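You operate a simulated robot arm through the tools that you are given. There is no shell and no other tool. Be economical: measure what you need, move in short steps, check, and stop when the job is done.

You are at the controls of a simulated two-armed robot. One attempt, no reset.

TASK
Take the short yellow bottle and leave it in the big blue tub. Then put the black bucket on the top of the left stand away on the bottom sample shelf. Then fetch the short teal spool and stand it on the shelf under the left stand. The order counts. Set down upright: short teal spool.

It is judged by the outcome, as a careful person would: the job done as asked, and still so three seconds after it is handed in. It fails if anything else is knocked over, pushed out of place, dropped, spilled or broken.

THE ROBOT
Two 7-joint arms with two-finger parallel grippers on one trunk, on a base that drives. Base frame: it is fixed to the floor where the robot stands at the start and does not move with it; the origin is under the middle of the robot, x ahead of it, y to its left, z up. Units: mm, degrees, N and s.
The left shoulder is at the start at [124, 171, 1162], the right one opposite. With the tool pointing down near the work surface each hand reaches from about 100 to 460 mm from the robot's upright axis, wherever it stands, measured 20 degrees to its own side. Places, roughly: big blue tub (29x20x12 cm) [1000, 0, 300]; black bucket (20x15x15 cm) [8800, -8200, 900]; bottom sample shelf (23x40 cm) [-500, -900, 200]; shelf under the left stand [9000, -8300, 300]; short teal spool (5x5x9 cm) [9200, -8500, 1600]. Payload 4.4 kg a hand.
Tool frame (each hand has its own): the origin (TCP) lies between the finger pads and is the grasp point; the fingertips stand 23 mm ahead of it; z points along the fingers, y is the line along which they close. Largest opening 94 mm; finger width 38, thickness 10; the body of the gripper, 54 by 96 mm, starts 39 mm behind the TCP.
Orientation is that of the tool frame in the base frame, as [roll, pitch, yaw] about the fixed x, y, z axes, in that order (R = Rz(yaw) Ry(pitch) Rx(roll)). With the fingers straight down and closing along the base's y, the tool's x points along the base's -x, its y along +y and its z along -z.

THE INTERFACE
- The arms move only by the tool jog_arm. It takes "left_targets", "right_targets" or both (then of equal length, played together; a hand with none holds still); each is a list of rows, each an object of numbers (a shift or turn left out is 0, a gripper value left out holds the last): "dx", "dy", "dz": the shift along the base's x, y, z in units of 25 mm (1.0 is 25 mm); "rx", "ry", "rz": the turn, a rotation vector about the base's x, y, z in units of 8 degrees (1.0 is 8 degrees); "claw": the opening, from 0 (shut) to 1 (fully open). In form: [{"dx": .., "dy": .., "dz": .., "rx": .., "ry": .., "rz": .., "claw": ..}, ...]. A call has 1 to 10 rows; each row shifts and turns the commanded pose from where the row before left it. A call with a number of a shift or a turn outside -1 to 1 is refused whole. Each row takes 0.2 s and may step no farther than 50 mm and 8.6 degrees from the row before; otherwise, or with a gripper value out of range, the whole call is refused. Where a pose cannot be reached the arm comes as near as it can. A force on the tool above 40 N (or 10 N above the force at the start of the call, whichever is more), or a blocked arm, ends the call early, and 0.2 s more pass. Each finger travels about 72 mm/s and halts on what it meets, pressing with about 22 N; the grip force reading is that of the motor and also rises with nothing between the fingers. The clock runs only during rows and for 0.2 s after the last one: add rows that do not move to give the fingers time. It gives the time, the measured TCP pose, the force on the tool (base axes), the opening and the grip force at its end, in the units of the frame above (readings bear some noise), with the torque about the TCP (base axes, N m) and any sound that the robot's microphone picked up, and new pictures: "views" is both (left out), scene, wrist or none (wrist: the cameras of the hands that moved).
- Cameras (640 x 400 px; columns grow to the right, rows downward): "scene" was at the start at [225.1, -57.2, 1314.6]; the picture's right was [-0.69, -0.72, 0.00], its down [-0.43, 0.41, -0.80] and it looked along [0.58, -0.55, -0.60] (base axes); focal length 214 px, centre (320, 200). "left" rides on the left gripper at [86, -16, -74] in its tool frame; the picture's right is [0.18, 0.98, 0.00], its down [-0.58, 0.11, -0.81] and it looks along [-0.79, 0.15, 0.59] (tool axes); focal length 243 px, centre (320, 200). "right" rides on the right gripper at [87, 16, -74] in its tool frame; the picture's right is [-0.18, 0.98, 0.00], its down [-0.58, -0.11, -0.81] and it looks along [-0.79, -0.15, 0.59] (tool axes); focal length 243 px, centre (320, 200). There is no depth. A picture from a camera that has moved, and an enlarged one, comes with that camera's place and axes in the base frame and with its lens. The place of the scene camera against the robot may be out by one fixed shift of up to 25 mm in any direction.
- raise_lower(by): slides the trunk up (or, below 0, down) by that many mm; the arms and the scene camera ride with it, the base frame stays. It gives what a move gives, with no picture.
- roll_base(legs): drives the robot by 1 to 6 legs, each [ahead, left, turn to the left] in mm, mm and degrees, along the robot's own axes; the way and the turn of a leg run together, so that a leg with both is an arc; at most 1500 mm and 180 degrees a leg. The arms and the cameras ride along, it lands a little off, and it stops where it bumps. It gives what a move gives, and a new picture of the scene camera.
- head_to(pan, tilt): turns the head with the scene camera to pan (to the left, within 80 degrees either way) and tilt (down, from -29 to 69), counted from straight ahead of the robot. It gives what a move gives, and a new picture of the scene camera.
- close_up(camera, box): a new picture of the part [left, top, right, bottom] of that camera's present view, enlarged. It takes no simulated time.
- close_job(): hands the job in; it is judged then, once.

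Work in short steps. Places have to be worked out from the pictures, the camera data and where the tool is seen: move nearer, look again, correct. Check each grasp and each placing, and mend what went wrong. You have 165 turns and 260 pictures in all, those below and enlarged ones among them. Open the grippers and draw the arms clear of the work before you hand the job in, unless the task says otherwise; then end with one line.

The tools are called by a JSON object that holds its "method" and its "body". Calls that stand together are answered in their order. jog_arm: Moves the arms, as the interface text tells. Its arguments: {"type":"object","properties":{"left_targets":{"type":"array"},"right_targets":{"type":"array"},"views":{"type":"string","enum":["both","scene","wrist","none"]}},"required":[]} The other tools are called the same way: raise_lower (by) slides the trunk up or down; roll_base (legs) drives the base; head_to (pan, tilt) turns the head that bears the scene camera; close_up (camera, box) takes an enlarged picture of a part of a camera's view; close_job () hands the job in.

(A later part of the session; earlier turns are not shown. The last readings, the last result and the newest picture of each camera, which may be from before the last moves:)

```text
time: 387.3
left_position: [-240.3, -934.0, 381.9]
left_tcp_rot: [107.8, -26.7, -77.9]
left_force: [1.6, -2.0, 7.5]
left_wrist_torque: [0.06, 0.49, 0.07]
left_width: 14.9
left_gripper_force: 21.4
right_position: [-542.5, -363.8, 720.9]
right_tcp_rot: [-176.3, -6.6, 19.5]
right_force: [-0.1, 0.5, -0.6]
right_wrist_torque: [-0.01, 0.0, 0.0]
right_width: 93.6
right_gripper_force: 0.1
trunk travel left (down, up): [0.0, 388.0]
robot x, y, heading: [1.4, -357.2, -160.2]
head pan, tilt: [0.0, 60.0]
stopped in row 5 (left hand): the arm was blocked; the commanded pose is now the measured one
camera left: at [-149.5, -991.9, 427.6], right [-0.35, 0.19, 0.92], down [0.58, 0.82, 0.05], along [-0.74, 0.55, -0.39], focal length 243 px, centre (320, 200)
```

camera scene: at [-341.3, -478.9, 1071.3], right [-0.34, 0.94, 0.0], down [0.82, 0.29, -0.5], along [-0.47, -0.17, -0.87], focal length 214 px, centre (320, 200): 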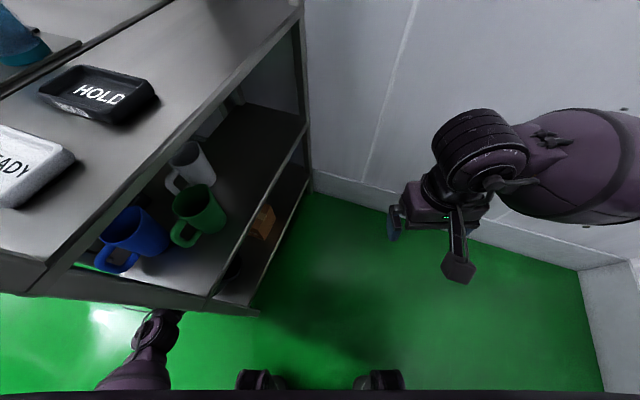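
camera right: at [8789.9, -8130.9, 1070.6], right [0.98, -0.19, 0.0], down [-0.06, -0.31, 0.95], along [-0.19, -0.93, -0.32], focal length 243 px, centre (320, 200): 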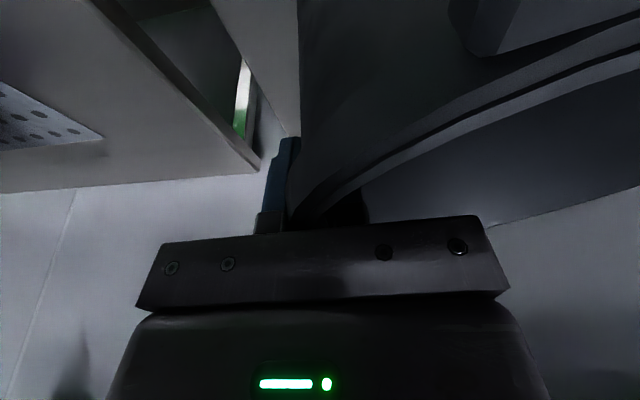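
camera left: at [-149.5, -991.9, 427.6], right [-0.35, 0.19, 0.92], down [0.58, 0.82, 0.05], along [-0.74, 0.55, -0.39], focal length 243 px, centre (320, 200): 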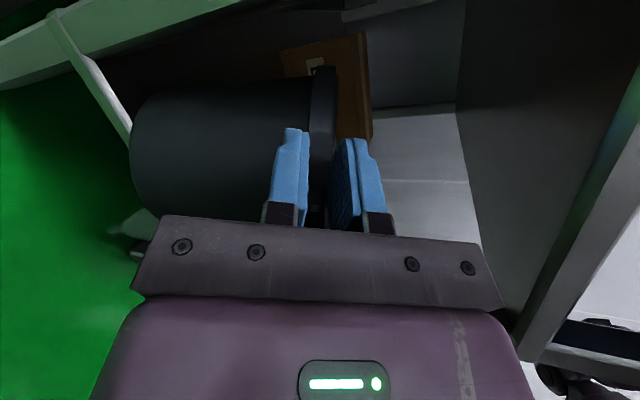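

Lean is now ~23° and the base rests near the shelf's front edge. Lift a hair and slide it deeper: base move (−80,+35).

{"method": "jog_arm", "body": {"left_targets": [{"dz": 0.3}], "views": "none"}}

{"method": "roll_base", "body": {"legs": [[63, -60, 0]]}}

{"method": "close_up", "body": {"camera": "left", "box": [0, 0, 640, 400]}}

```text
time: 387.7
left_position: [-242.6, -930.4, 387.5]
left_tcp_rot: [107.6, -26.4, -77.7]
left_force: [-0.7, 0.7, 1.8]
left_wrist_torque: [0.19, 0.4, -0.08]
left_width: 13.3
left_gripper_force: 22.0
right_position: [-542.3, -363.2, 722.2]
right_tcp_rot: [-176.1, -6.3, 19.5]
right_force: [-0.3, 0.3, -0.5]
right_wrist_torque: [-0.03, 0.0, -0.02]
right_width: 94.0
right_gripper_force: 0.2
trunk travel left (down, up): [0.0, 388.0]
robot x, y, heading: [0.1, -356.9, -160.3]
head pan, tilt: [0.0, 60.0]
```

```text
time: 388.9
left_position: [-323.9, -896.3, 388.9]
left_tcp_rot: [107.5, -26.5, -77.7]
left_force: [4.7, -3.0, 20.7]
left_wrist_torque: [0.24, 0.6, 0.03]
left_width: 12.6
left_gripper_force: 22.3
right_position: [-622.6, -326.6, 723.0]
right_tcp_rot: [-176.2, -6.3, 19.5]
right_force: [-0.1, -0.8, 0.1]
right_wrist_torque: [-0.01, -0.04, -0.01]
right_width: 94.1
right_gripper_force: 0.1
trunk travel left (down, up): [0.0, 388.0]
robot x, y, heading: [-82.6, -319.9, -160.1]
head pan, tilt: [0.0, 60.0]
camera scene: at [-421.3, -441.6, 1072.0], right [-0.34, 0.94, 0.0], down [0.81, 0.29, -0.5], along [-0.47, -0.17, -0.87], focal length 214 px, centre (320, 200)
```

scene: 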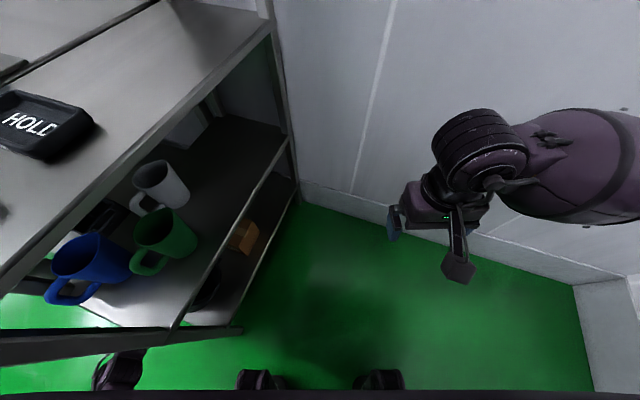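

```text
1.00 times, centred on (320, 200) of left (not enlarged: the box is as wide or as high as the picture)
camera zoom: at [-233.4, -953.2, 434.7], right [-0.34, 0.19, 0.92], down [0.58, 0.82, 0.05], along [-0.74, 0.55, -0.39], focal length 243 px, centre (320, 200)
```

zoom: 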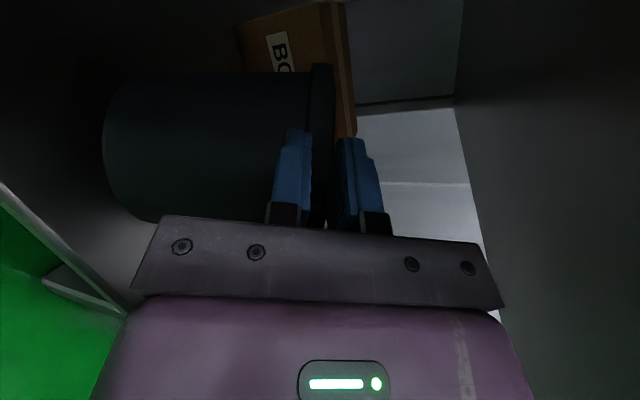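

Now the bucket is well inside. Continue the uprighting rotation.

{"method": "jog_arm", "body": {"left_targets": [{"dx": 0.4, "dy": -0.15, "dz": -0.25, "rx": 0.2, "ry": 0.45}, {"dx": 0.4, "dy": -0.15, "dz": -0.25, "rx": 0.2, "ry": 0.45}, {"dx": 0.4, "dy": -0.15, "dz": -0.25, "rx": 0.2, "ry": 0.45}, {"dx": 0.4, "dy": -0.15, "dz": -0.25, "rx": 0.2, "ry": 0.45}], "views": "wrist"}}

```text
time: 389.9
left_position: [-283.5, -910.5, 364.1]
left_tcp_rot: [94.5, -16.5, -72.9]
left_force: [-1.0, -0.2, -0.7]
left_wrist_torque: [0.03, 0.13, 0.1]
left_width: 12.3
left_gripper_force: 22.1
right_position: [-624.8, -325.6, 722.5]
right_tcp_rot: [-176.2, -6.4, 19.5]
right_force: [0.2, 0.1, -0.4]
right_wrist_torque: [-0.03, 0.01, 0.0]
right_width: 94.0
right_gripper_force: 0.1
trunk travel left (down, up): [0.0, 388.0]
robot x, y, heading: [-80.4, -316.7, -160.3]
head pan, tilt: [0.0, 60.0]
camera left: at [-186.4, -971.3, 379.5], right [-0.1, 0.08, 0.99], down [0.58, 0.81, 0.0], along [-0.81, 0.58, -0.13], focal length 243 px, centre (320, 200)
```

left: 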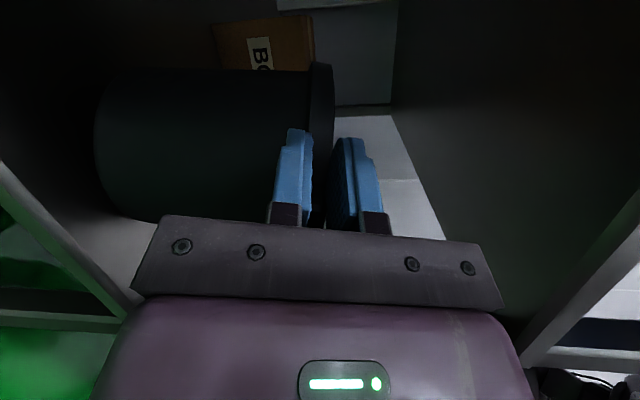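

Nearly upright (7° lean), resting. One last small rotation/lower, then open.

{"method": "jog_arm", "body": {"left_targets": [{"dx": 0.25, "dy": -0.1, "dz": -0.2, "rx": 0.2, "ry": 0.35}, {"dx": 0.2, "dy": -0.1, "dz": -0.2, "rx": 0.2, "ry": 0.3}, {}], "views": "none"}}

{"method": "jog_arm", "body": {"left_targets": [{"claw": 0.25}, {"claw": 0.5}, {"claw": 0.6}, {}], "views": "wrist"}}

```text
time: 390.7
left_position: [-271.6, -917.4, 354.8]
left_tcp_rot: [90.2, -12.0, -71.8]
left_force: [0.7, 0.2, -2.4]
left_wrist_torque: [0.16, -0.28, -0.12]
left_width: 12.1
left_gripper_force: 21.7
right_position: [-624.0, -327.7, 722.2]
right_tcp_rot: [-176.2, -6.4, 19.5]
right_force: [0.4, 0.0, 0.3]
right_wrist_torque: [0.03, -0.01, 0.0]
right_width: 94.0
right_gripper_force: 0.1
trunk travel left (down, up): [0.0, 388.0]
robot x, y, heading: [-81.7, -321.9, -160.5]
head pan, tilt: [0.0, 60.0]
```

```text
time: 391.7
left_position: [-271.9, -917.9, 355.9]
left_tcp_rot: [90.2, -12.0, -71.8]
left_force: [1.1, 0.2, -0.6]
left_wrist_torque: [-0.04, -0.04, -0.02]
left_width: 56.4
left_gripper_force: 0.1
right_position: [-623.5, -327.7, 722.5]
right_tcp_rot: [-176.2, -6.4, 19.5]
right_force: [-0.4, -0.1, -0.3]
right_wrist_torque: [0.02, -0.03, 0.0]
right_width: 94.2
right_gripper_force: 0.1
trunk travel left (down, up): [0.0, 388.0]
robot x, y, heading: [-78.3, -318.8, -160.0]
head pan, tilt: [0.0, 60.0]
camera left: at [-173.3, -978.3, 357.2], right [-0.01, 0.02, 1.0], down [0.58, 0.81, -0.01], along [-0.81, 0.58, -0.02], focal length 243 px, centre (320, 200)
```

left: 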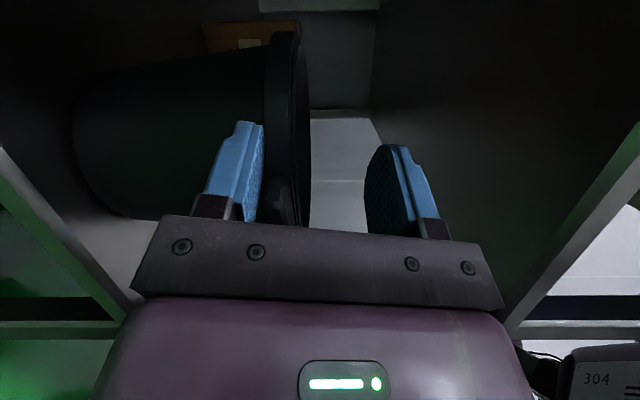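

Released and the bucket stands. Withdraw straight out (+x) by base.

{"method": "roll_base", "body": {"legs": [[-210, 76, 0]]}}

{"method": "close_up", "body": {"camera": "left", "box": [0, 0, 640, 400]}}

```text
time: 393.4
left_position: [-47.1, -920.9, 355.5]
left_tcp_rot: [90.2, -11.9, -71.9]
left_force: [0.2, -0.5, -0.3]
left_wrist_torque: [0.02, 0.0, -0.01]
left_width: 56.3
left_gripper_force: 0.0
right_position: [-398.9, -329.2, 721.3]
right_tcp_rot: [-176.1, -6.4, 19.5]
right_force: [0.3, -0.8, 0.1]
right_wrist_torque: [0.02, 0.01, 0.01]
right_width: 93.8
right_gripper_force: 0.0
trunk travel left (down, up): [0.0, 388.0]
robot x, y, heading: [143.3, -322.6, -160.0]
head pan, tilt: [0.0, 60.0]
camera scene: at [-197.1, -445.1, 1071.6], right [-0.34, 0.94, 0.0], down [0.81, 0.29, -0.5], along [-0.47, -0.17, -0.87], focal length 214 px, centre (320, 200)
```

scene: 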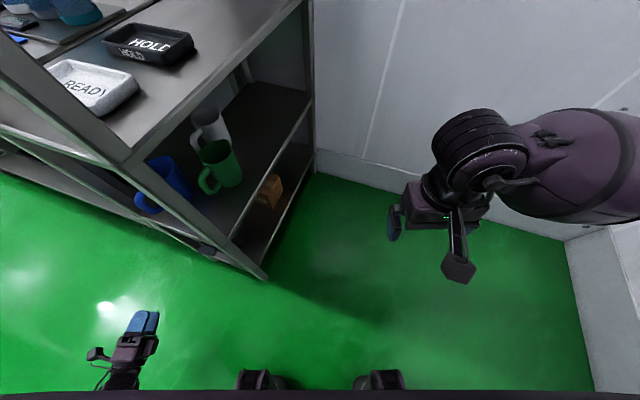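

```text
1.00 times, centred on (320, 200) of left (not enlarged: the box is as wide or as high as the picture)
camera zoom: at [51.7, -980.5, 357.1], right [-0.01, 0.02, 1.0], down [0.58, 0.81, -0.01], along [-0.81, 0.58, -0.02], focal length 243 px, centre (320, 200)
```

zoom: 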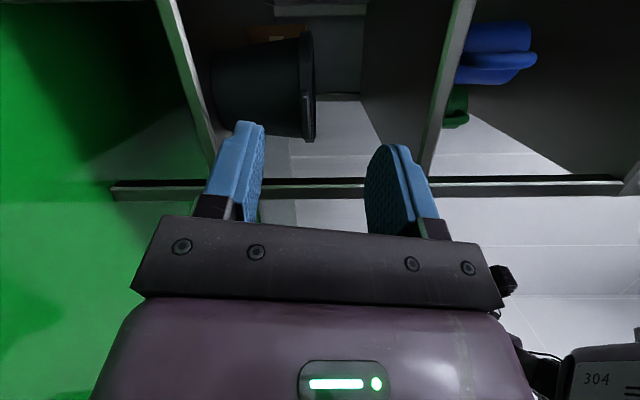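

The bucket stands on the bottom sample shelf. Job 2 done. Now raise the trunk and lift the left hand to a travel pose.

{"method": "raise_lower", "body": {"by": 225}}

{"method": "jog_arm", "body": {"left_targets": [{"dz": 1, "dx": 0.5, "claw": 1}, {"dz": 1, "dx": 0.5}, {"dz": 1, "dx": 0.5}, {"dz": 1, "dx": 0.5}, {"dz": 1}, {"dz": 1}, {"dz": 1}, {"dz": 1}, {"dz": 1}, {"dz": 1}], "views": "none"}}

```text
time: 395.8
left_position: [-47.5, -919.5, 579.7]
left_tcp_rot: [90.4, -12.0, -71.8]
left_force: [-0.1, -0.1, -0.6]
left_wrist_torque: [0.02, -0.04, 0.03]
left_width: 56.3
left_gripper_force: 0.0
right_position: [-399.8, -329.6, 946.2]
right_tcp_rot: [-176.2, -6.5, 19.6]
right_force: [0.3, -0.2, 0.7]
right_wrist_torque: [-0.01, 0.04, -0.01]
right_width: 93.8
right_gripper_force: 0.0
trunk travel left (down, up): [-225.0, 163.0]
robot x, y, heading: [143.1, -321.3, -160.1]
head pan, tilt: [0.0, 60.0]
```

```text
time: 398.0
left_position: [3.7, -919.4, 828.9]
left_tcp_rot: [90.2, -11.9, -71.8]
left_force: [-0.2, 0.3, 0.4]
left_wrist_torque: [-0.03, 0.0, -0.04]
left_width: 94.0
left_gripper_force: 0.0
right_position: [-399.1, -329.4, 947.5]
right_tcp_rot: [-176.2, -6.4, 19.4]
right_force: [0.4, -0.7, -0.1]
right_wrist_torque: [0.0, 0.0, -0.02]
right_width: 94.1
right_gripper_force: 0.2
trunk travel left (down, up): [-225.0, 163.0]
robot x, y, heading: [143.0, -319.5, -160.2]
head pan, tilt: [0.0, 60.0]
```

{"method": "jog_arm", "body": {"left_targets": [{"dz": 0.9, "dy": 0.8}, {"dz": 0.9, "dy": 0.8}, {"dz": 0.9, "dy": 0.8}, {"dz": 0.9, "dy": 0.8}, {"dz": 0.9, "dy": 0.8}, {"dz": 0.9, "dy": 0.8}, {"dz": 0.9, "dy": 0.8}, {"dy": 0.8}, {"dy": 0.8}, {"dy": 0.8}], "right_targets": [{"dz": 0.8}, {"dz": 0.8}, {"dz": 0.8}, {"dz": 0.8}, {"dz": 0.8}, {"dz": 0.8}, {"dz": 0.8}, {}, {}, {}], "views": "none"}}

{"method": "roll_base", "body": {"legs": [[-300, 0, 0], [-500, 0, 0], [0, 0, 70], [700, 0, 0]]}}

```text
time: 400.2
left_position: [6.1, -741.7, 964.5]
left_tcp_rot: [89.7, -12.1, -72.1]
left_force: [0.4, 0.9, -0.3]
left_wrist_torque: [0.0, -0.02, 0.0]
left_width: 94.0
left_gripper_force: 0.0
left hand out of reach, approached as far as the arm can: row 7, 8, 9, 10
right_position: [-398.4, -330.5, 1087.4]
right_tcp_rot: [-176.2, -6.4, 19.5]
right_force: [0.8, -0.6, 0.0]
right_wrist_torque: [0.02, 0.0, 0.02]
right_width: 93.8
right_gripper_force: 0.0
trunk travel left (down, up): [-225.0, 163.0]
robot x, y, heading: [142.5, -322.0, -160.2]
head pan, tilt: [0.0, 60.0]
```

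```text
time: 401.3
left_position: [58.3, -723.6, 963.0]
left_tcp_rot: [89.9, -12.0, -72.0]
left_force: [0.0, -0.1, -0.2]
left_wrist_torque: [0.01, 0.02, -0.03]
left_width: 94.0
left_gripper_force: 0.1
right_position: [-347.8, -312.3, 1085.3]
right_tcp_rot: [-176.2, -6.4, 19.7]
right_force: [-1.1, 0.3, -0.5]
right_wrist_torque: [-0.03, -0.02, 0.03]
right_width: 94.0
right_gripper_force: 0.0
trunk travel left (down, up): [-225.0, 163.0]
robot x, y, heading: [196.7, -299.8, -160.1]
head pan, tilt: [0.0, 60.0]
stopped in leg 1: the robot was blocked; the commanded pose is now the measured one
camera scene: at [38.7, -360.5, 1337.7], right [-0.34, 0.94, 0.0], down [0.82, 0.3, -0.5], along [-0.47, -0.17, -0.87], focal length 214 px, centre (320, 200)
```

scene: 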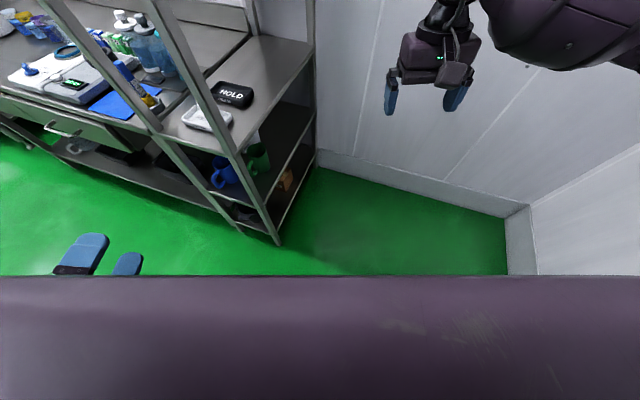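

I backed into the table front; move sideways (−y) away first, then route: turn, drive to the lane, and head down it.

{"method": "roll_base", "body": {"legs": [[154, 423, 0], [0, 0, 120], [1450, 0, 0], [950, 0, 0], [0, 0, -50], [1400, 0, 0]]}}

```text
time: 405.3
left_position: [51.3, -1158.2, 964.5]
left_tcp_rot: [90.0, -12.2, -72.9]
left_force: [0.1, 0.2, -0.1]
left_wrist_torque: [0.0, 0.04, 0.03]
left_width: 94.0
left_gripper_force: 0.1
right_position: [-347.1, -731.8, 1077.8]
right_tcp_rot: [-174.8, -8.0, 19.5]
right_force: [-7.8, 9.2, 1.1]
right_wrist_torque: [-0.7, -0.18, -0.07]
right_width: 94.1
right_gripper_force: 0.1
trunk travel left (down, up): [-225.0, 163.0]
robot x, y, heading: [198.3, -739.7, -161.1]
head pan, tilt: [0.0, 60.0]
stopped in leg 1: the force on the tool passed its limit at 176 N (the readings are from after the stop); the commanded pose is now the measured one
camera scene: at [37.8, -793.2, 1338.1], right [-0.33, 0.95, 0.0], down [0.82, 0.28, -0.5], along [-0.47, -0.16, -0.87], focal length 214 px, centre (320, 200)
```

scene: 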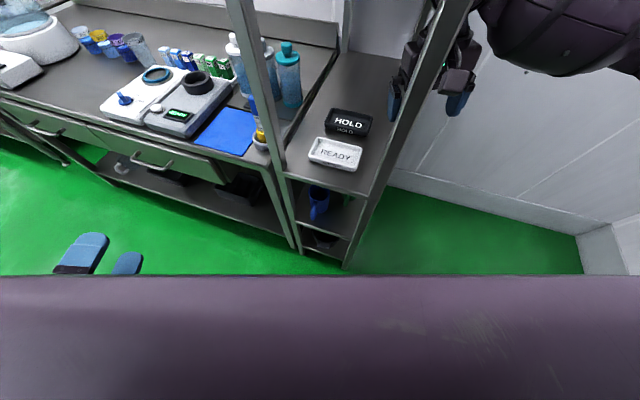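

My right hand bumped the rack's side. Move away (+y), retreat, then turn and go.

{"method": "roll_base", "body": {"legs": [[-17, -55, 0], [-300, 0, 0]]}}

{"method": "head_to", "body": {"pan": 5, "tilt": 25}}

```text
time: 406.2
left_position: [52.7, -1139.4, 963.9]
left_tcp_rot: [90.0, -12.2, -72.5]
left_force: [-1.3, 0.8, 0.5]
left_wrist_torque: [-0.04, 0.02, -0.02]
left_width: 94.0
left_gripper_force: 0.1
right_position: [-348.7, -718.8, 1077.9]
right_tcp_rot: [-175.2, -7.4, 19.4]
right_force: [-8.2, -0.5, -1.7]
right_wrist_torque: [0.1, 0.09, -0.45]
right_width: 93.4
right_gripper_force: 0.0
trunk travel left (down, up): [-225.0, 163.0]
robot x, y, heading: [194.6, -719.2, -160.7]
head pan, tilt: [0.0, 60.0]
stopped in leg 1: the force on the tool passed its limit at 68 N (the readings are from after the stop); the commanded pose is now the measured one
camera scene: at [37.9, -775.2, 1338.1], right [-0.33, 0.94, 0.0], down [0.82, 0.29, -0.5], along [-0.47, -0.17, -0.87], focal length 214 px, centre (320, 200)
```

scene: 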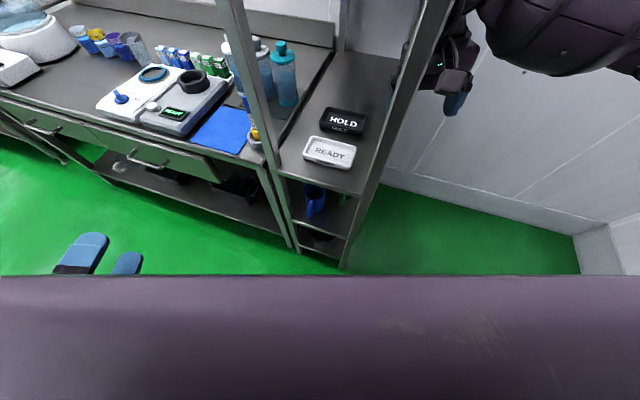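

```text
time: 407.2
left_position: [52.5, -1141.0, 963.9]
left_tcp_rot: [89.9, -12.1, -72.6]
left_force: [-0.1, 0.7, -0.2]
left_wrist_torque: [-0.03, 0.02, 0.0]
left_width: 94.2
left_gripper_force: 0.0
right_position: [-348.6, -719.8, 1077.9]
right_tcp_rot: [-175.1, -7.4, 19.5]
right_force: [-16.4, -0.9, -0.9]
right_wrist_torque: [0.08, 0.14, -0.9]
right_width: 91.7
right_gripper_force: 0.1
trunk travel left (down, up): [-225.0, 163.0]
robot x, y, heading: [197.4, -721.0, -160.7]
head pan, tilt: [5.0, 25.0]
camera scene: at [15.9, -790.7, 1387.7], right [-0.41, 0.91, 0.0], down [0.39, 0.17, -0.91], along [-0.82, -0.37, -0.43], focal length 214 px, centre (320, 200)
```

scene: 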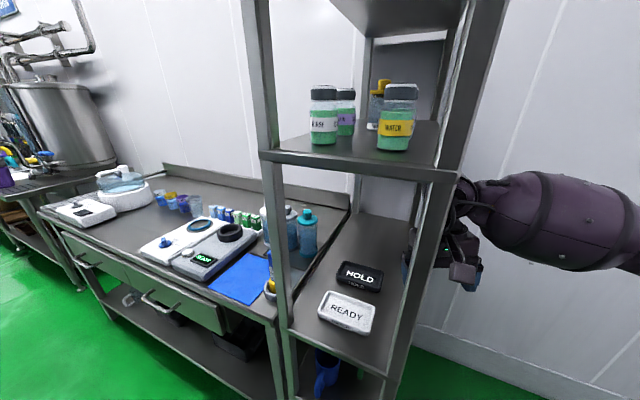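

Jars and rack are fine, but the right hand's finger is just inside the rack's side behind the front post. Use the arm: −x slightly, then +y out.

{"method": "jog_arm", "body": {"right_targets": [{"dx": -0.6}, {"dx": -0.2, "dy": 0.5}, {"dy": 0.8}, {"dy": 0.8}, {"dy": 0.8}, {"dy": 0.8}], "views": "none"}}

```text
time: 408.6
left_position: [55.0, -1139.5, 964.2]
left_tcp_rot: [90.0, -12.1, -72.7]
left_force: [0.2, -0.6, 0.0]
left_wrist_torque: [0.0, 0.03, 0.0]
left_width: 93.9
left_gripper_force: 0.0
right_position: [-365.5, -626.2, 1078.5]
right_tcp_rot: [-175.1, -7.2, 19.6]
right_force: [-0.2, 0.3, -0.1]
right_wrist_torque: [-0.03, -0.03, 0.03]
right_width: 94.1
right_gripper_force: 0.1
trunk travel left (down, up): [-225.0, 163.0]
robot x, y, heading: [192.9, -718.0, -160.7]
head pan, tilt: [5.0, 25.0]
```

Free. Retreat, turn left 120° and drive to the lane.

{"method": "roll_base", "body": {"legs": [[-300, 0, 0], [0, 0, 120], [1450, 0, 0], [620, 0, 0], [0, 0, -49.3], [1400, 0, 0]]}}

```text
time: 434.3
left_position: [2409.8, -3659.4, 964.8]
left_tcp_rot: [89.8, -12.1, -0.7]
left_force: [-0.1, 0.9, 0.4]
left_wrist_torque: [0.02, 0.0, -0.03]
left_width: 93.8
left_gripper_force: 0.0
right_position: [1790.5, -3899.4, 1077.6]
right_tcp_rot: [-175.1, -7.3, 91.5]
right_force: [1.1, 0.2, -0.2]
right_wrist_torque: [0.01, -0.01, -0.02]
right_width: 94.0
right_gripper_force: 0.2
trunk travel left (down, up): [-225.0, 163.0]
robot x, y, heading: [2054.0, -3394.7, -88.8]
head pan, tilt: [5.0, 25.0]
camera scene: at [2076.7, -3593.0, 1388.2], right [-0.99, -0.11, 0.0], down [-0.05, 0.42, -0.91], along [0.1, -0.9, -0.42], focal length 214 px, centre (320, 200)
```

scene: 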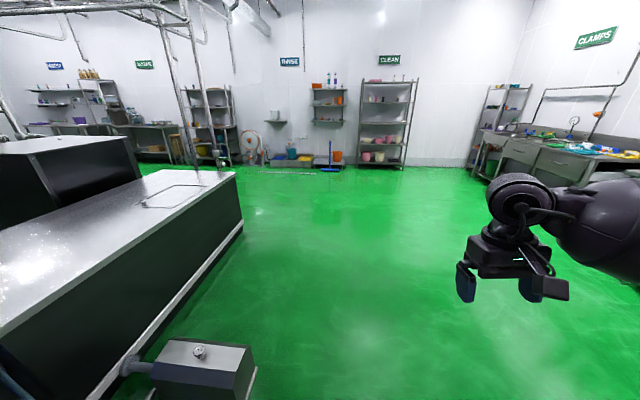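

Lane clear. Continue: 3.6 m down, turn left, 2.9 m along.

{"method": "roll_base", "body": {"legs": [[1450, 0, 0], [1450, 0, 0], [700, 0, 0], [0, 0, 88.8], [1450, 0, 0], [1450, 0, 0]]}}

{"method": "roll_base", "body": {"legs": [[1450, 0, 0], [1450, 0, 0], [1200, 0, 0], [0, 0, -90]]}}

```text
time: 469.1
left_position: [5262.7, -6575.6, 963.7]
left_tcp_rot: [90.0, -12.1, 89.4]
left_force: [0.6, 0.3, 0.8]
left_wrist_torque: [0.0, 0.01, 0.01]
left_width: 93.8
left_gripper_force: 0.0
right_position: [5502.6, -7195.1, 1078.1]
right_tcp_rot: [-175.1, -7.4, -178.4]
right_force: [0.2, -0.1, -0.7]
right_wrist_torque: [-0.02, -0.02, 0.01]
right_width: 94.0
right_gripper_force: 0.1
trunk travel left (down, up): [-225.0, 163.0]
robot x, y, heading: [4998.9, -6931.9, 1.0]
head pan, tilt: [5.0, 25.0]
camera scene: at [5207.5, -6915.6, 1388.2], right [0.11, -0.99, 0.0], down [-0.42, -0.05, -0.91], along [0.9, 0.1, -0.42], focal length 214 px, centre (320, 200)
```

scene: 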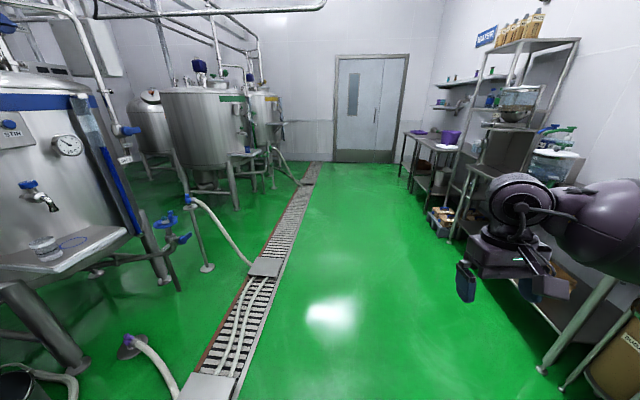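

```text
time: 492.7
left_position: [9488.2, -7029.7, 964.3]
left_tcp_rot: [89.9, -12.1, 2.3]
left_force: [-0.1, -0.4, -0.3]
left_wrist_torque: [-0.03, -0.02, 0.02]
left_width: 93.9
left_gripper_force: 0.0
right_position: [8881.9, -7304.0, 1078.2]
right_tcp_rot: [-175.1, -7.3, 94.7]
right_force: [0.4, 0.1, 0.0]
right_wrist_torque: [0.0, -0.02, 0.0]
right_width: 93.8
right_gripper_force: 0.1
trunk travel left (down, up): [-225.0, 163.0]
robot x, y, heading: [9122.4, -6786.5, -85.5]
head pan, tilt: [5.0, 25.0]
camera scene: at [9150.8, -6981.8, 1388.3], right [-0.99, -0.16, 0.0], down [-0.07, 0.42, -0.91], along [0.15, -0.89, -0.42], focal length 214 px, centre (320, 200)
```

scene: 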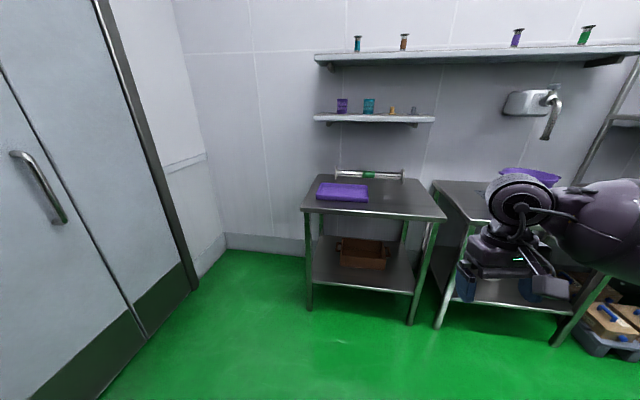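

I'm at the stands. The teal spool (≈(9195,-8520), shelf ≈1650 high) is out of reach from the front, so I'll approach from the stand's open left side. First raise the trunk and lift/tilt the right hand.

{"method": "raise_lower", "body": {"by": 160}}

{"method": "jog_arm", "body": {"right_targets": [{"dz": 1}, {"dz": 1}, {"dz": 1}, {"dz": 1}, {"dz": 1}, {"dz": 1}, {"dz": 1, "rx": -0.8}, {"dz": 1, "rx": -0.8}, {"dz": 1, "rx": -0.8}, {"dz": 1, "rx": -0.8}], "views": "none"}}

{"method": "jog_arm", "body": {"right_targets": [{"dz": 1, "rx": -0.8}, {"dz": 1, "rx": -0.8}, {"dz": 1, "rx": -0.8}, {"dz": 1, "rx": -0.8}, {"dz": 1}, {"dz": 1}], "views": "none"}}

```text
time: 494.6
left_position: [9486.9, -7030.8, 1123.5]
left_tcp_rot: [89.8, -12.0, 2.5]
left_force: [-0.2, -0.2, 0.0]
left_wrist_torque: [0.01, -0.01, 0.01]
left_width: 94.0
left_gripper_force: 0.0
right_position: [8881.5, -7304.1, 1237.5]
right_tcp_rot: [-175.1, -7.3, 94.6]
right_force: [-0.2, -0.2, -0.5]
right_wrist_torque: [0.02, 0.01, -0.01]
right_width: 94.2
right_gripper_force: 0.0
trunk travel left (down, up): [-385.0, 3.0]
robot x, y, heading: [9116.5, -6785.7, -85.8]
head pan, tilt: [5.0, 25.0]
```

```text
time: 496.8
left_position: [9488.0, -7030.7, 1123.8]
left_tcp_rot: [90.0, -12.1, 2.4]
left_force: [-0.8, 0.2, -0.3]
left_wrist_torque: [0.01, 0.0, 0.01]
left_width: 94.0
left_gripper_force: 0.1
right_position: [8881.6, -7301.2, 1490.3]
right_tcp_rot: [-173.1, 18.3, 94.8]
right_force: [0.2, 0.5, -0.1]
right_wrist_torque: [0.02, 0.05, 0.0]
right_width: 94.1
right_gripper_force: 0.1
trunk travel left (down, up): [-385.0, 3.0]
robot x, y, heading: [9117.8, -6787.6, -85.8]
head pan, tilt: [5.0, 25.0]
```

```text
time: 498.1
left_position: [9487.8, -7030.8, 1124.6]
left_tcp_rot: [89.9, -12.1, 2.3]
left_force: [0.9, 0.0, 0.2]
left_wrist_torque: [-0.01, -0.04, 0.01]
left_width: 94.1
left_gripper_force: 0.1
right_position: [8887.1, -7301.5, 1638.7]
right_tcp_rot: [-170.2, 43.8, 96.3]
right_force: [0.6, 0.6, -0.8]
right_wrist_torque: [-0.04, -0.01, -0.02]
right_width: 94.2
right_gripper_force: 0.1
trunk travel left (down, up): [-385.0, 3.0]
robot x, y, heading: [9117.4, -6784.4, -85.7]
head pan, tilt: [5.0, 25.0]
```

Hand is up at z≈1639, tilted 44°. Bring it inward and remove the 7° roll; then drive around to the stand's left side.

{"method": "jog_arm", "body": {"right_targets": [{"dx": 1, "ry": -0.2}, {"dx": 1, "ry": -0.2}, {"dx": 1, "ry": -0.2}, {"dx": 1, "ry": -0.2}, {"dx": 1, "ry": -0.1}], "views": "none"}}

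{"method": "roll_base", "body": {"legs": [[0, 700, 0], [1000, 0, 0], [0, 0, -59]]}}

{"method": "head_to", "body": {"pan": 0, "tilt": 5}}

```text
time: 499.4
left_position: [9487.2, -7031.3, 1123.6]
left_tcp_rot: [89.9, -12.0, 2.3]
left_force: [0.2, -0.2, -0.3]
left_wrist_torque: [0.01, 0.03, -0.03]
left_width: 93.9
left_gripper_force: 0.1
right_position: [9011.1, -7301.5, 1634.8]
right_tcp_rot: [180.0, 44.1, 89.4]
right_force: [0.9, -0.2, -0.7]
right_wrist_torque: [-0.03, 0.01, -0.02]
right_width: 94.1
right_gripper_force: 0.0
trunk travel left (down, up): [-385.0, 3.0]
robot x, y, heading: [9117.0, -6785.3, -85.5]
head pan, tilt: [5.0, 25.0]
```

```text
time: 513.2
left_position: [9837.1, -8163.4, 1124.8]
left_tcp_rot: [89.9, -12.1, -57.8]
left_force: [0.1, -0.2, 1.1]
left_wrist_torque: [0.02, 0.0, -0.02]
left_width: 93.9
left_gripper_force: 0.1
right_position: [9363.9, -7881.3, 1635.2]
right_tcp_rot: [179.7, 44.1, 29.3]
right_force: [-0.1, -0.1, 0.7]
right_wrist_torque: [-0.02, -0.01, -0.01]
right_width: 93.9
right_gripper_force: 0.1
trunk travel left (down, up): [-385.0, 3.0]
robot x, y, heading: [9863.9, -7722.9, -145.9]
head pan, tilt: [5.0, 25.0]
camera scene: at [9756.0, -7808.6, 1553.0], right [-0.63, 0.78, 0.0], down [0.33, 0.27, -0.91], along [-0.7, -0.57, -0.42], focal length 214 px, centre (320, 200)
```

scene: 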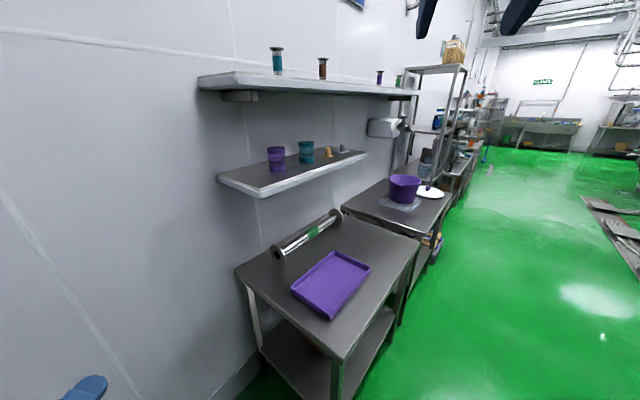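

```text
time: 514.0
left_position: [9837.6, -8162.8, 1124.5]
left_tcp_rot: [89.8, -12.0, -57.8]
left_force: [-0.4, -0.1, -0.7]
left_wrist_torque: [0.02, 0.02, 0.0]
left_width: 94.0
left_gripper_force: 0.0
right_position: [9364.1, -7881.7, 1635.3]
right_tcp_rot: [179.9, 44.2, 29.3]
right_force: [0.2, 0.5, -0.2]
right_wrist_torque: [0.0, 0.01, 0.02]
right_width: 94.2
right_gripper_force: 0.0
trunk travel left (down, up): [-385.0, 3.0]
robot x, y, heading: [9866.3, -7722.6, -145.6]
head pan, tilt: [0.0, 5.0]
camera scene: at [9751.5, -7802.1, 1585.4], right [-0.56, 0.83, 0.0], down [0.07, 0.05, -1.0], along [-0.82, -0.56, -0.09], focal length 214 px, centre (320, 200)
```

scene: 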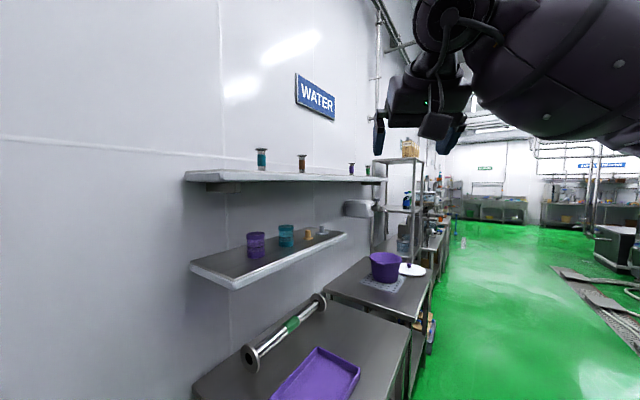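

Refined: spool centre ≈(9178,-8469), top z≈1711, shelf top ≈1621, front edge y≈-8367. To approach from the left I must tuck the left arm (wall at y≈-8640): lower it, and move the right hand to its pre-approach offset.

{"method": "jog_arm", "body": {"left_targets": [{"dz": -1, "dx": -0.4, "dy": 0.6}, {"dz": -1, "dx": -0.4, "dy": 0.6}, {"dz": -1, "dx": -0.4, "dy": 0.6}, {"dz": -1, "dx": -0.4, "dy": 0.6}, {"dz": -1, "dx": -0.4, "dy": 0.6}, {"dz": -1, "dx": -0.4, "dy": 0.6}, {"dz": -1, "dx": -0.4, "dy": 0.6}, {"dz": -1}, {"dz": -1}, {"dz": -1}], "right_targets": [{"dz": 1, "dx": 0.42, "dy": -0.35}, {"dz": 1, "dx": 0.42, "dy": -0.35}, {"dz": 1, "dx": 0.42, "dy": -0.35}, {"dz": 1, "dx": 0.42, "dy": -0.35}, {"dz": 1, "dx": 0.42, "dy": -0.35}, {"dz": 1, "dx": 0.42, "dy": -0.35}, {"dz": 1, "dx": 0.42, "dy": -0.35}, {}, {}, {}], "views": "none"}}

{"method": "jog_arm", "body": {"left_targets": [{"dz": -1}, {"dz": -1}, {"dz": -1}, {"dz": -1}, {"dz": -1}, {"dz": -1}, {"dz": -1}, {"dz": -1}], "views": "scene"}}

```text
time: 516.2
left_position: [9782.5, -8055.3, 867.8]
left_tcp_rot: [91.4, -14.9, -62.2]
left_force: [-0.2, 0.1, -0.6]
left_wrist_torque: [0.0, 0.03, 0.02]
left_width: 94.0
left_gripper_force: 0.0
right_position: [9436.7, -7945.4, 1810.7]
right_tcp_rot: [180.0, 44.1, 29.3]
right_force: [-0.8, 0.6, 0.7]
right_wrist_torque: [0.02, 0.01, 0.02]
right_width: 93.9
right_gripper_force: 0.0
trunk travel left (down, up): [-385.0, 3.0]
robot x, y, heading: [9866.6, -7719.1, -145.8]
head pan, tilt: [0.0, 5.0]
```

```text
time: 518.0
left_position: [9766.2, -8057.8, 674.3]
left_tcp_rot: [89.9, -11.9, -57.5]
left_force: [-0.4, -0.5, -0.5]
left_wrist_torque: [-0.02, 0.0, -0.01]
left_width: 93.7
left_gripper_force: 0.0
right_position: [9436.6, -7944.9, 1810.0]
right_tcp_rot: [179.9, 44.0, 29.3]
right_force: [-0.9, 1.0, 0.7]
right_wrist_torque: [0.01, -0.03, -0.01]
right_width: 93.8
right_gripper_force: 0.0
trunk travel left (down, up): [-385.0, 3.0]
robot x, y, heading: [9864.5, -7724.1, -145.7]
head pan, tilt: [0.0, 5.0]
camera scene: at [9750.4, -7802.7, 1585.3], right [-0.56, 0.83, 0.0], down [0.07, 0.05, -1.0], along [-0.82, -0.56, -0.09], focal length 214 px, centre (320, 200)
```

scene: 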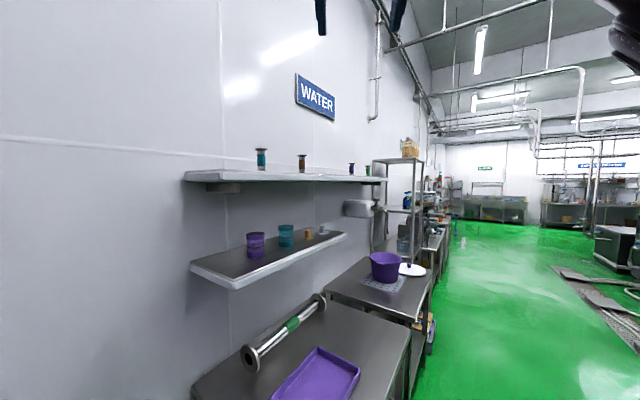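

Move the robot into place beside the stand (−158,−456).

{"method": "roll_base", "body": {"legs": [[195, 145, 0], [193, 142, 0]]}}

{"method": "close_up", "body": {"camera": "right", "box": [0, 0, 640, 400]}}

```text
time: 521.0
left_position: [9616.7, -8372.9, 673.4]
left_tcp_rot: [90.1, -11.9, -65.2]
left_force: [-0.1, -0.2, 0.4]
left_wrist_torque: [0.02, 0.02, -0.02]
left_width: 93.7
left_gripper_force: 0.0
right_position: [9304.5, -8221.1, 1811.5]
right_tcp_rot: [179.8, 44.1, 21.7]
right_force: [-0.8, -2.2, 0.1]
right_wrist_torque: [0.05, -0.01, -0.02]
right_width: 93.7
right_gripper_force: 0.0
trunk travel left (down, up): [-385.0, 3.0]
robot x, y, heading: [9760.2, -8053.2, -153.4]
head pan, tilt: [0.0, 5.0]
stopped in leg 2: the robot was blocked; the commanded pose is now the measured one
camera scene: at [9632.9, -8120.0, 1585.2], right [-0.45, 0.89, 0.0], down [0.08, 0.04, -1.0], along [-0.89, -0.45, -0.09], focal length 214 px, centre (320, 200)
```

scene: 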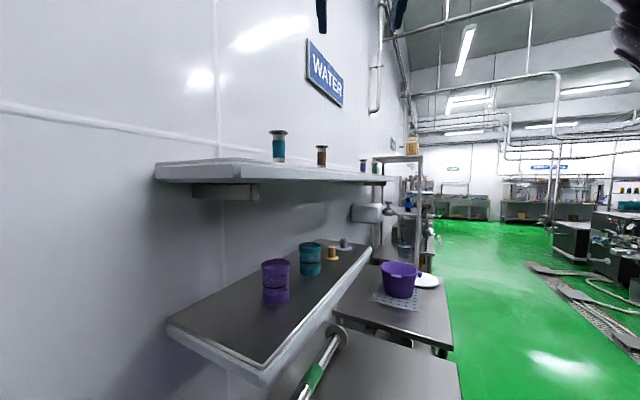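

```text
1.00 times, centred on (320, 200) of right (not enlarged: the box is as wide or as high as the picture)
camera zoom: at [9415.8, -8193.0, 1804.7], right [0.24, -0.96, 0.13], down [0.09, 0.16, 0.98], along [-0.97, -0.23, 0.13], focal length 243 px, centre (320, 200)
```

zoom: 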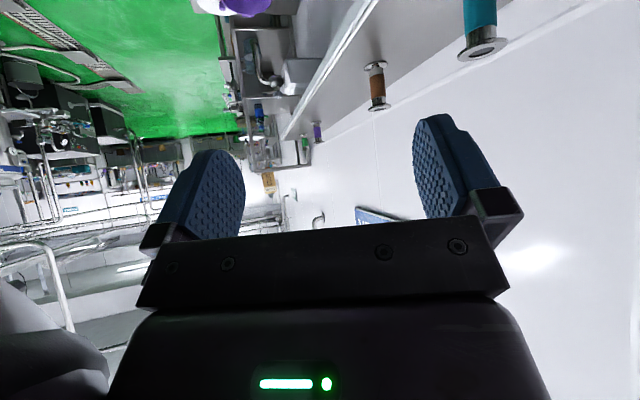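

The stand's corner blocks the base, so I'll use the left arm from a slightly different heading. Rotate the left hand back to the standard orientation (−90° about forward) while raising it, and pull the right hand back.

{"method": "jog_arm", "body": {"left_targets": [{"dz": 1, "rx": 0.84, "ry": 0.42}, {"dz": 1, "rx": 0.84, "ry": 0.42}, {"dz": 1, "rx": 0.84, "ry": 0.42}, {"dz": 1, "rx": 0.84, "ry": 0.42}, {"dz": 1, "rx": 0.84, "ry": 0.42}, {"dz": 1, "rx": 0.84, "ry": 0.42}, {"dz": 1, "rx": 0.84, "ry": 0.42}, {"dz": 1, "rx": 0.84, "ry": 0.42}, {"dz": 1, "rx": 0.84, "ry": 0.42}, {"dz": 1, "rx": 0.84, "ry": 0.42}], "right_targets": [{"dx": 0.8, "dy": 0.6}, {"dx": 0.8, "dy": 0.6}, {"dx": 0.8, "dy": 0.6}, {"dx": 0.8, "dy": 0.6}, {"dx": 0.5, "dy": 0.8, "dz": -0.8}, {"dy": 0.8, "dz": -0.8}, {"dy": 0.8, "dz": -0.8}, {"dz": -0.8}, {"dz": -0.8}, {"dz": -0.8}], "views": "none"}}

{"method": "jog_arm", "body": {"left_targets": [{"dz": 1, "rx": 0.84, "ry": 0.42}, {"dz": 1, "rx": 0.84, "ry": 0.42}, {"dz": 1}, {"dz": 1}, {"dz": 1}, {"dz": 1}, {"dz": 1}, {"dz": 1}, {"dz": 1}, {"dz": 1}], "views": "none"}}

```text
time: 523.2
left_position: [9620.2, -8374.2, 922.8]
left_tcp_rot: [86.1, 63.1, -67.4]
left_force: [-0.9, -0.4, -0.6]
left_wrist_torque: [0.02, -0.01, 0.05]
left_width: 94.2
left_gripper_force: 0.1
right_position: [9396.6, -8095.4, 1693.6]
right_tcp_rot: [179.6, 44.2, 21.5]
right_force: [0.6, -0.3, -0.1]
right_wrist_torque: [-0.01, 0.0, -0.04]
right_width: 93.8
right_gripper_force: 0.0
trunk travel left (down, up): [-385.0, 3.0]
robot x, y, heading: [9756.6, -8053.4, -153.4]
head pan, tilt: [0.0, 5.0]
```

```text
time: 525.4
left_position: [9608.0, -8373.0, 1118.6]
left_tcp_rot: [80.6, 78.0, -72.7]
left_force: [-0.1, 0.4, -0.2]
left_wrist_torque: [-0.04, 0.0, 0.03]
left_width: 93.8
left_gripper_force: 0.0
left hand out of reach, approached as far as the arm can: row 8, 9, 10
right_position: [9396.6, -8095.8, 1693.1]
right_tcp_rot: [179.5, 44.3, 21.6]
right_force: [-0.2, -0.3, -0.4]
right_wrist_torque: [0.0, 0.03, 0.02]
right_width: 94.0
right_gripper_force: 0.1
trunk travel left (down, up): [-385.0, 3.0]
robot x, y, heading: [9760.3, -8052.8, -153.2]
head pan, tilt: [0.0, 5.0]
```

Back the base 250 mm to make room, then extend and raise the left hand.

{"method": "roll_base", "body": {"legs": [[-280, 0, -12]]}}

{"method": "jog_arm", "body": {"left_targets": [{"dz": 0.6, "dx": -0.9, "dy": -0.2}, {"dz": 0.6, "dx": -0.9, "dy": -0.2}, {"dz": 0.6, "dx": -0.9, "dy": -0.2}, {"dz": 0.6, "dx": -0.9, "dy": -0.2}, {"dz": 0.8, "dx": -0.9, "dy": -0.2}, {"dz": 0.8, "dx": -0.9, "dy": -0.2}, {"dz": 1}, {"dz": 1}, {"dz": 1}, {"dz": 1}], "views": "none"}}

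{"method": "jog_arm", "body": {"left_targets": [{"dz": 1}, {"dz": 1}, {"dz": 1}, {"dz": 1}, {"dz": 1}, {"dz": 1}, {"dz": 1}, {"dz": 1}, {"dz": 1}, {"dz": 1}], "views": "none"}}

```text
time: 527.5
left_position: [9799.8, -8233.0, 1117.8]
left_tcp_rot: [80.8, 78.0, -85.0]
left_force: [1.3, -0.2, -0.6]
left_wrist_torque: [0.0, 0.01, 0.03]
left_width: 93.9
left_gripper_force: 0.0
right_position: [9653.9, -7916.4, 1693.2]
right_tcp_rot: [179.5, 44.4, 9.1]
right_force: [0.1, -0.2, -0.4]
right_wrist_torque: [-0.03, 0.0, 0.02]
right_width: 94.1
right_gripper_force: 0.1
trunk travel left (down, up): [-385.0, 3.0]
robot x, y, heading: [10017.5, -7950.7, -166.0]
head pan, tilt: [0.0, 5.0]
stopped in leg 1: the robot was blocked; the commanded pose is now the measured one
camera scene: at [9880.5, -7986.3, 1585.3], right [-0.24, 0.97, 0.0], down [0.09, 0.02, -1.0], along [-0.97, -0.24, -0.09], focal length 214 px, centre (320, 200)
```

scene: 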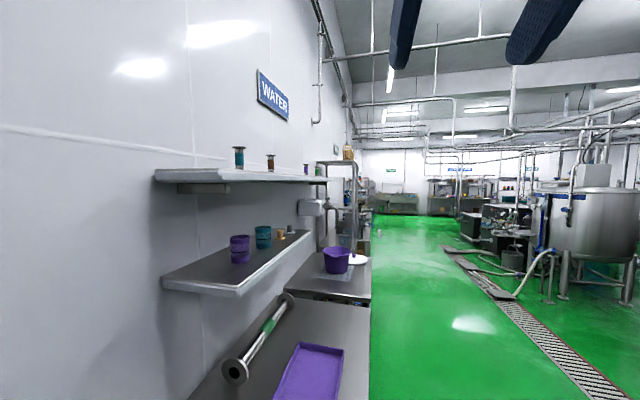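

```text
time: 529.7
left_position: [9800.6, -8234.1, 1116.7]
left_tcp_rot: [80.7, 78.0, -85.2]
left_force: [-0.7, 0.6, -0.1]
left_wrist_torque: [0.0, -0.01, -0.02]
left_width: 93.8
left_gripper_force: 0.1
left hand out of reach, approached as far as the arm can: row 1, 2, 3, 4, 5, 6, 7, 8, 9, 10
right_position: [9654.9, -7916.6, 1693.6]
right_tcp_rot: [179.7, 44.3, 9.1]
right_force: [1.3, 0.6, 0.0]
right_wrist_torque: [-0.05, -0.01, 0.0]
right_width: 94.1
right_gripper_force: 0.0
trunk travel left (down, up): [-385.0, 3.0]
robot x, y, heading: [10016.8, -7951.0, -165.8]
head pan, tilt: [0.0, 5.0]
```

```text
time: 531.9
left_position: [9800.7, -8233.3, 1117.8]
left_tcp_rot: [80.7, 78.0, -85.1]
left_force: [0.3, 0.2, -0.1]
left_wrist_torque: [0.0, 0.01, 0.0]
left_width: 94.0
left_gripper_force: 0.1
left hand out of reach, approached as far as the arm can: row 1, 2, 3, 4, 5, 6, 7, 8, 9, 10
right_position: [9656.0, -7917.4, 1693.6]
right_tcp_rot: [179.6, 44.4, 9.1]
right_force: [0.7, -0.2, 0.6]
right_wrist_torque: [-0.01, 0.02, 0.0]
right_width: 94.0
right_gripper_force: 0.0
trunk travel left (down, up): [-385.0, 3.0]
robot x, y, heading: [10018.4, -7951.0, -165.8]
head pan, tilt: [0.0, 5.0]
```

The horizontal left hand is at a joint limit here. Rotate it to point down (as the right hand had been) before raising.

{"method": "jog_arm", "body": {"left_targets": [{"rx": 0.34, "ry": -0.88}, {"rx": 0.34, "ry": -0.88}, {"rx": 0.34, "ry": -0.88}, {"rx": 0.34, "ry": -0.88}, {"rx": 0.34, "ry": -0.88}, {"rx": 0.34, "ry": -0.88}, {"rx": 0.34, "ry": -0.88}, {"rx": 0.34, "ry": -0.88}, {"rx": 0.34, "ry": -0.88}], "views": "none"}}

{"method": "jog_arm", "body": {"left_targets": [{"dz": 1, "dx": -0.8, "dy": -0.2}, {"dz": 1, "dx": -0.8, "dy": -0.2}, {"dz": 1, "dx": -0.8, "dy": -0.2}, {"dz": 1, "dx": -0.8, "dy": -0.2}, {"dz": 1, "dx": -0.8, "dy": -0.2}, {"dz": 1, "dx": -0.8, "dy": -0.2}, {"dz": 1, "dx": -0.8, "dy": -0.2}, {"dz": 1, "dx": -0.8, "dy": -0.2}, {"dz": 1}, {"dz": 1}], "views": "none"}}

```text
time: 532.5
left_position: [9816.9, -8221.7, 1067.7]
left_tcp_rot: [127.6, 64.5, -55.1]
left_force: [0.1, -1.0, 0.2]
left_wrist_torque: [0.01, -0.01, -0.07]
left_width: 94.0
left_gripper_force: 0.1
left hand out of reach, approached as far as the arm can: row 1, 2
right_position: [9657.1, -7919.6, 1693.6]
right_tcp_rot: [179.7, 44.4, 9.0]
right_force: [0.9, -0.8, 0.3]
right_wrist_torque: [0.0, 0.03, -0.02]
right_width: 94.0
right_gripper_force: 0.1
trunk travel left (down, up): [-385.0, 3.0]
robot x, y, heading: [10020.1, -7954.6, -165.9]
head pan, tilt: [0.0, 5.0]
stopped in row 2 (left hand): the arm was blocked; the commanded pose is now the measured one
```

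```text
time: 533.0
left_position: [9822.1, -8225.1, 1047.2]
left_tcp_rot: [130.6, 51.0, -68.4]
left_force: [0.0, -0.5, -0.3]
left_wrist_torque: [0.03, 0.0, -0.01]
left_width: 94.1
left_gripper_force: 0.0
left hand out of reach, approached as far as the arm can: row 1, 2
right_position: [9655.2, -7918.1, 1694.1]
right_tcp_rot: [179.7, 44.3, 9.0]
right_force: [-0.6, -0.5, 0.5]
right_wrist_torque: [0.0, -0.02, 0.0]
right_width: 93.9
right_gripper_force: 0.0
trunk travel left (down, up): [-385.0, 3.0]
robot x, y, heading: [10016.3, -7955.5, -166.1]
head pan, tilt: [0.0, 5.0]
stopped in row 2 (left hand): the arm was blocked; the commanded pose is now the measured one
```

Likely the folded elbow is against the door behind. Drive forward 150 and extend the hand forward-down to unfold.

{"method": "roll_base", "body": {"legs": [[150, 0, 0]]}}

{"method": "jog_arm", "body": {"left_targets": [{"dx": -0.8, "dz": -0.6}, {"dx": -0.8, "dz": -0.6}, {"dx": -0.8, "dz": -0.4}, {"dx": -0.8, "dz": -0.4}, {"dx": -0.8}, {"dx": -0.8}], "views": "none"}}

```text
time: 534.3
left_position: [9677.0, -8259.5, 1048.0]
left_tcp_rot: [130.6, 51.0, -68.4]
left_force: [-0.4, 0.4, -0.5]
left_wrist_torque: [-0.01, 0.0, 0.02]
left_width: 94.1
left_gripper_force: 0.1
right_position: [9510.1, -7953.2, 1693.6]
right_tcp_rot: [179.5, 44.2, 9.0]
right_force: [-0.3, -0.2, -0.1]
right_wrist_torque: [0.02, 0.0, -0.01]
right_width: 94.0
right_gripper_force: 0.0
trunk travel left (down, up): [-385.0, 3.0]
robot x, y, heading: [9876.7, -7985.8, -166.0]
head pan, tilt: [0.0, 5.0]
camera scene: at [9736.4, -8022.7, 1585.3], right [-0.24, 0.97, 0.0], down [0.09, 0.02, -1.0], along [-0.97, -0.24, -0.09], focal length 214 px, centre (320, 200)
```

scene: 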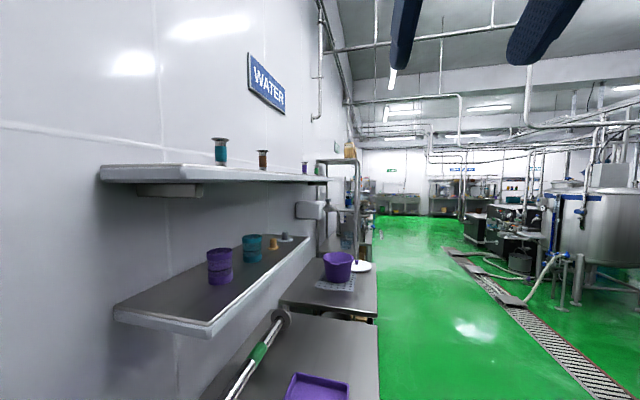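

```text
time: 535.7
left_position: [9558.0, -8259.4, 998.4]
left_tcp_rot: [130.7, 51.0, -68.2]
left_force: [-0.1, 0.0, -1.7]
left_wrist_torque: [0.01, 0.02, -0.05]
left_width: 93.9
left_gripper_force: 0.1
right_position: [9510.1, -7953.3, 1693.8]
right_tcp_rot: [179.5, 44.4, 8.8]
right_force: [-1.2, -0.5, -0.8]
right_wrist_torque: [0.01, -0.01, 0.04]
right_width: 93.9
right_gripper_force: 0.0
trunk travel left (down, up): [-385.0, 3.0]
robot x, y, heading: [9868.6, -7988.9, -166.0]
head pan, tilt: [0.0, 5.0]
```

Unfolded. Now apply the computed rotation to the standard 45° pose, then raise.

{"method": "jog_arm", "body": {"left_targets": [{"rx": 0.425, "ry": -0.296, "rz": 0.675}, {"rx": 0.425, "ry": -0.296, "rz": 0.675}, {"rx": 0.425, "ry": -0.296, "rz": 0.675}, {"rx": 0.425, "ry": -0.296, "rz": 0.675}, {"rx": 0.425, "ry": -0.296, "rz": 0.675}, {"rx": 0.425, "ry": -0.296, "rz": 0.675}, {"rx": 0.425, "ry": -0.296, "rz": 0.675}, {"rx": 0.425, "ry": -0.296, "rz": 0.675}], "views": "none"}}

{"method": "jog_arm", "body": {"left_targets": [{"dz": 1}, {"dz": 1}, {"dz": 1}, {"dz": 1}, {"dz": 1}, {"dz": 1}, {"dz": 1}, {"dz": 1}, {"dz": 1}, {"dz": 1}], "views": "none"}}

```text
time: 537.5
left_position: [9566.3, -8266.0, 992.1]
left_tcp_rot: [177.0, 45.4, 11.0]
left_force: [-0.2, -0.2, -0.9]
left_wrist_torque: [0.03, -0.02, 0.01]
left_width: 94.1
left_gripper_force: 0.1
right_position: [9510.1, -7951.2, 1694.2]
right_tcp_rot: [179.5, 44.3, 8.9]
right_force: [-0.1, 0.2, 0.6]
right_wrist_torque: [0.03, -0.02, -0.01]
right_width: 94.3
right_gripper_force: 0.0
trunk travel left (down, up): [-385.0, 3.0]
robot x, y, heading: [9874.2, -7987.2, -165.8]
head pan, tilt: [0.0, 5.0]
```

```text
time: 538.7
left_position: [9565.8, -8289.2, 1079.3]
left_tcp_rot: [164.8, 43.0, -0.1]
left_force: [-0.5, -0.4, -0.4]
left_wrist_torque: [0.01, 0.02, -0.02]
left_width: 94.3
left_gripper_force: 0.2
left hand out of reach, approached as far as the arm can: row 4, 5
right_position: [9510.5, -7951.6, 1693.1]
right_tcp_rot: [179.6, 44.3, 8.9]
right_force: [0.6, 0.2, -0.1]
right_wrist_torque: [-0.04, 0.01, 0.02]
right_width: 94.1
right_gripper_force: 0.0
trunk travel left (down, up): [-385.0, 3.0]
robot x, y, heading: [9873.0, -7990.4, -166.1]
head pan, tilt: [0.0, 5.0]
stopped in row 5 (left hand): the arm was blocked; the commanded pose is now the measured one
```

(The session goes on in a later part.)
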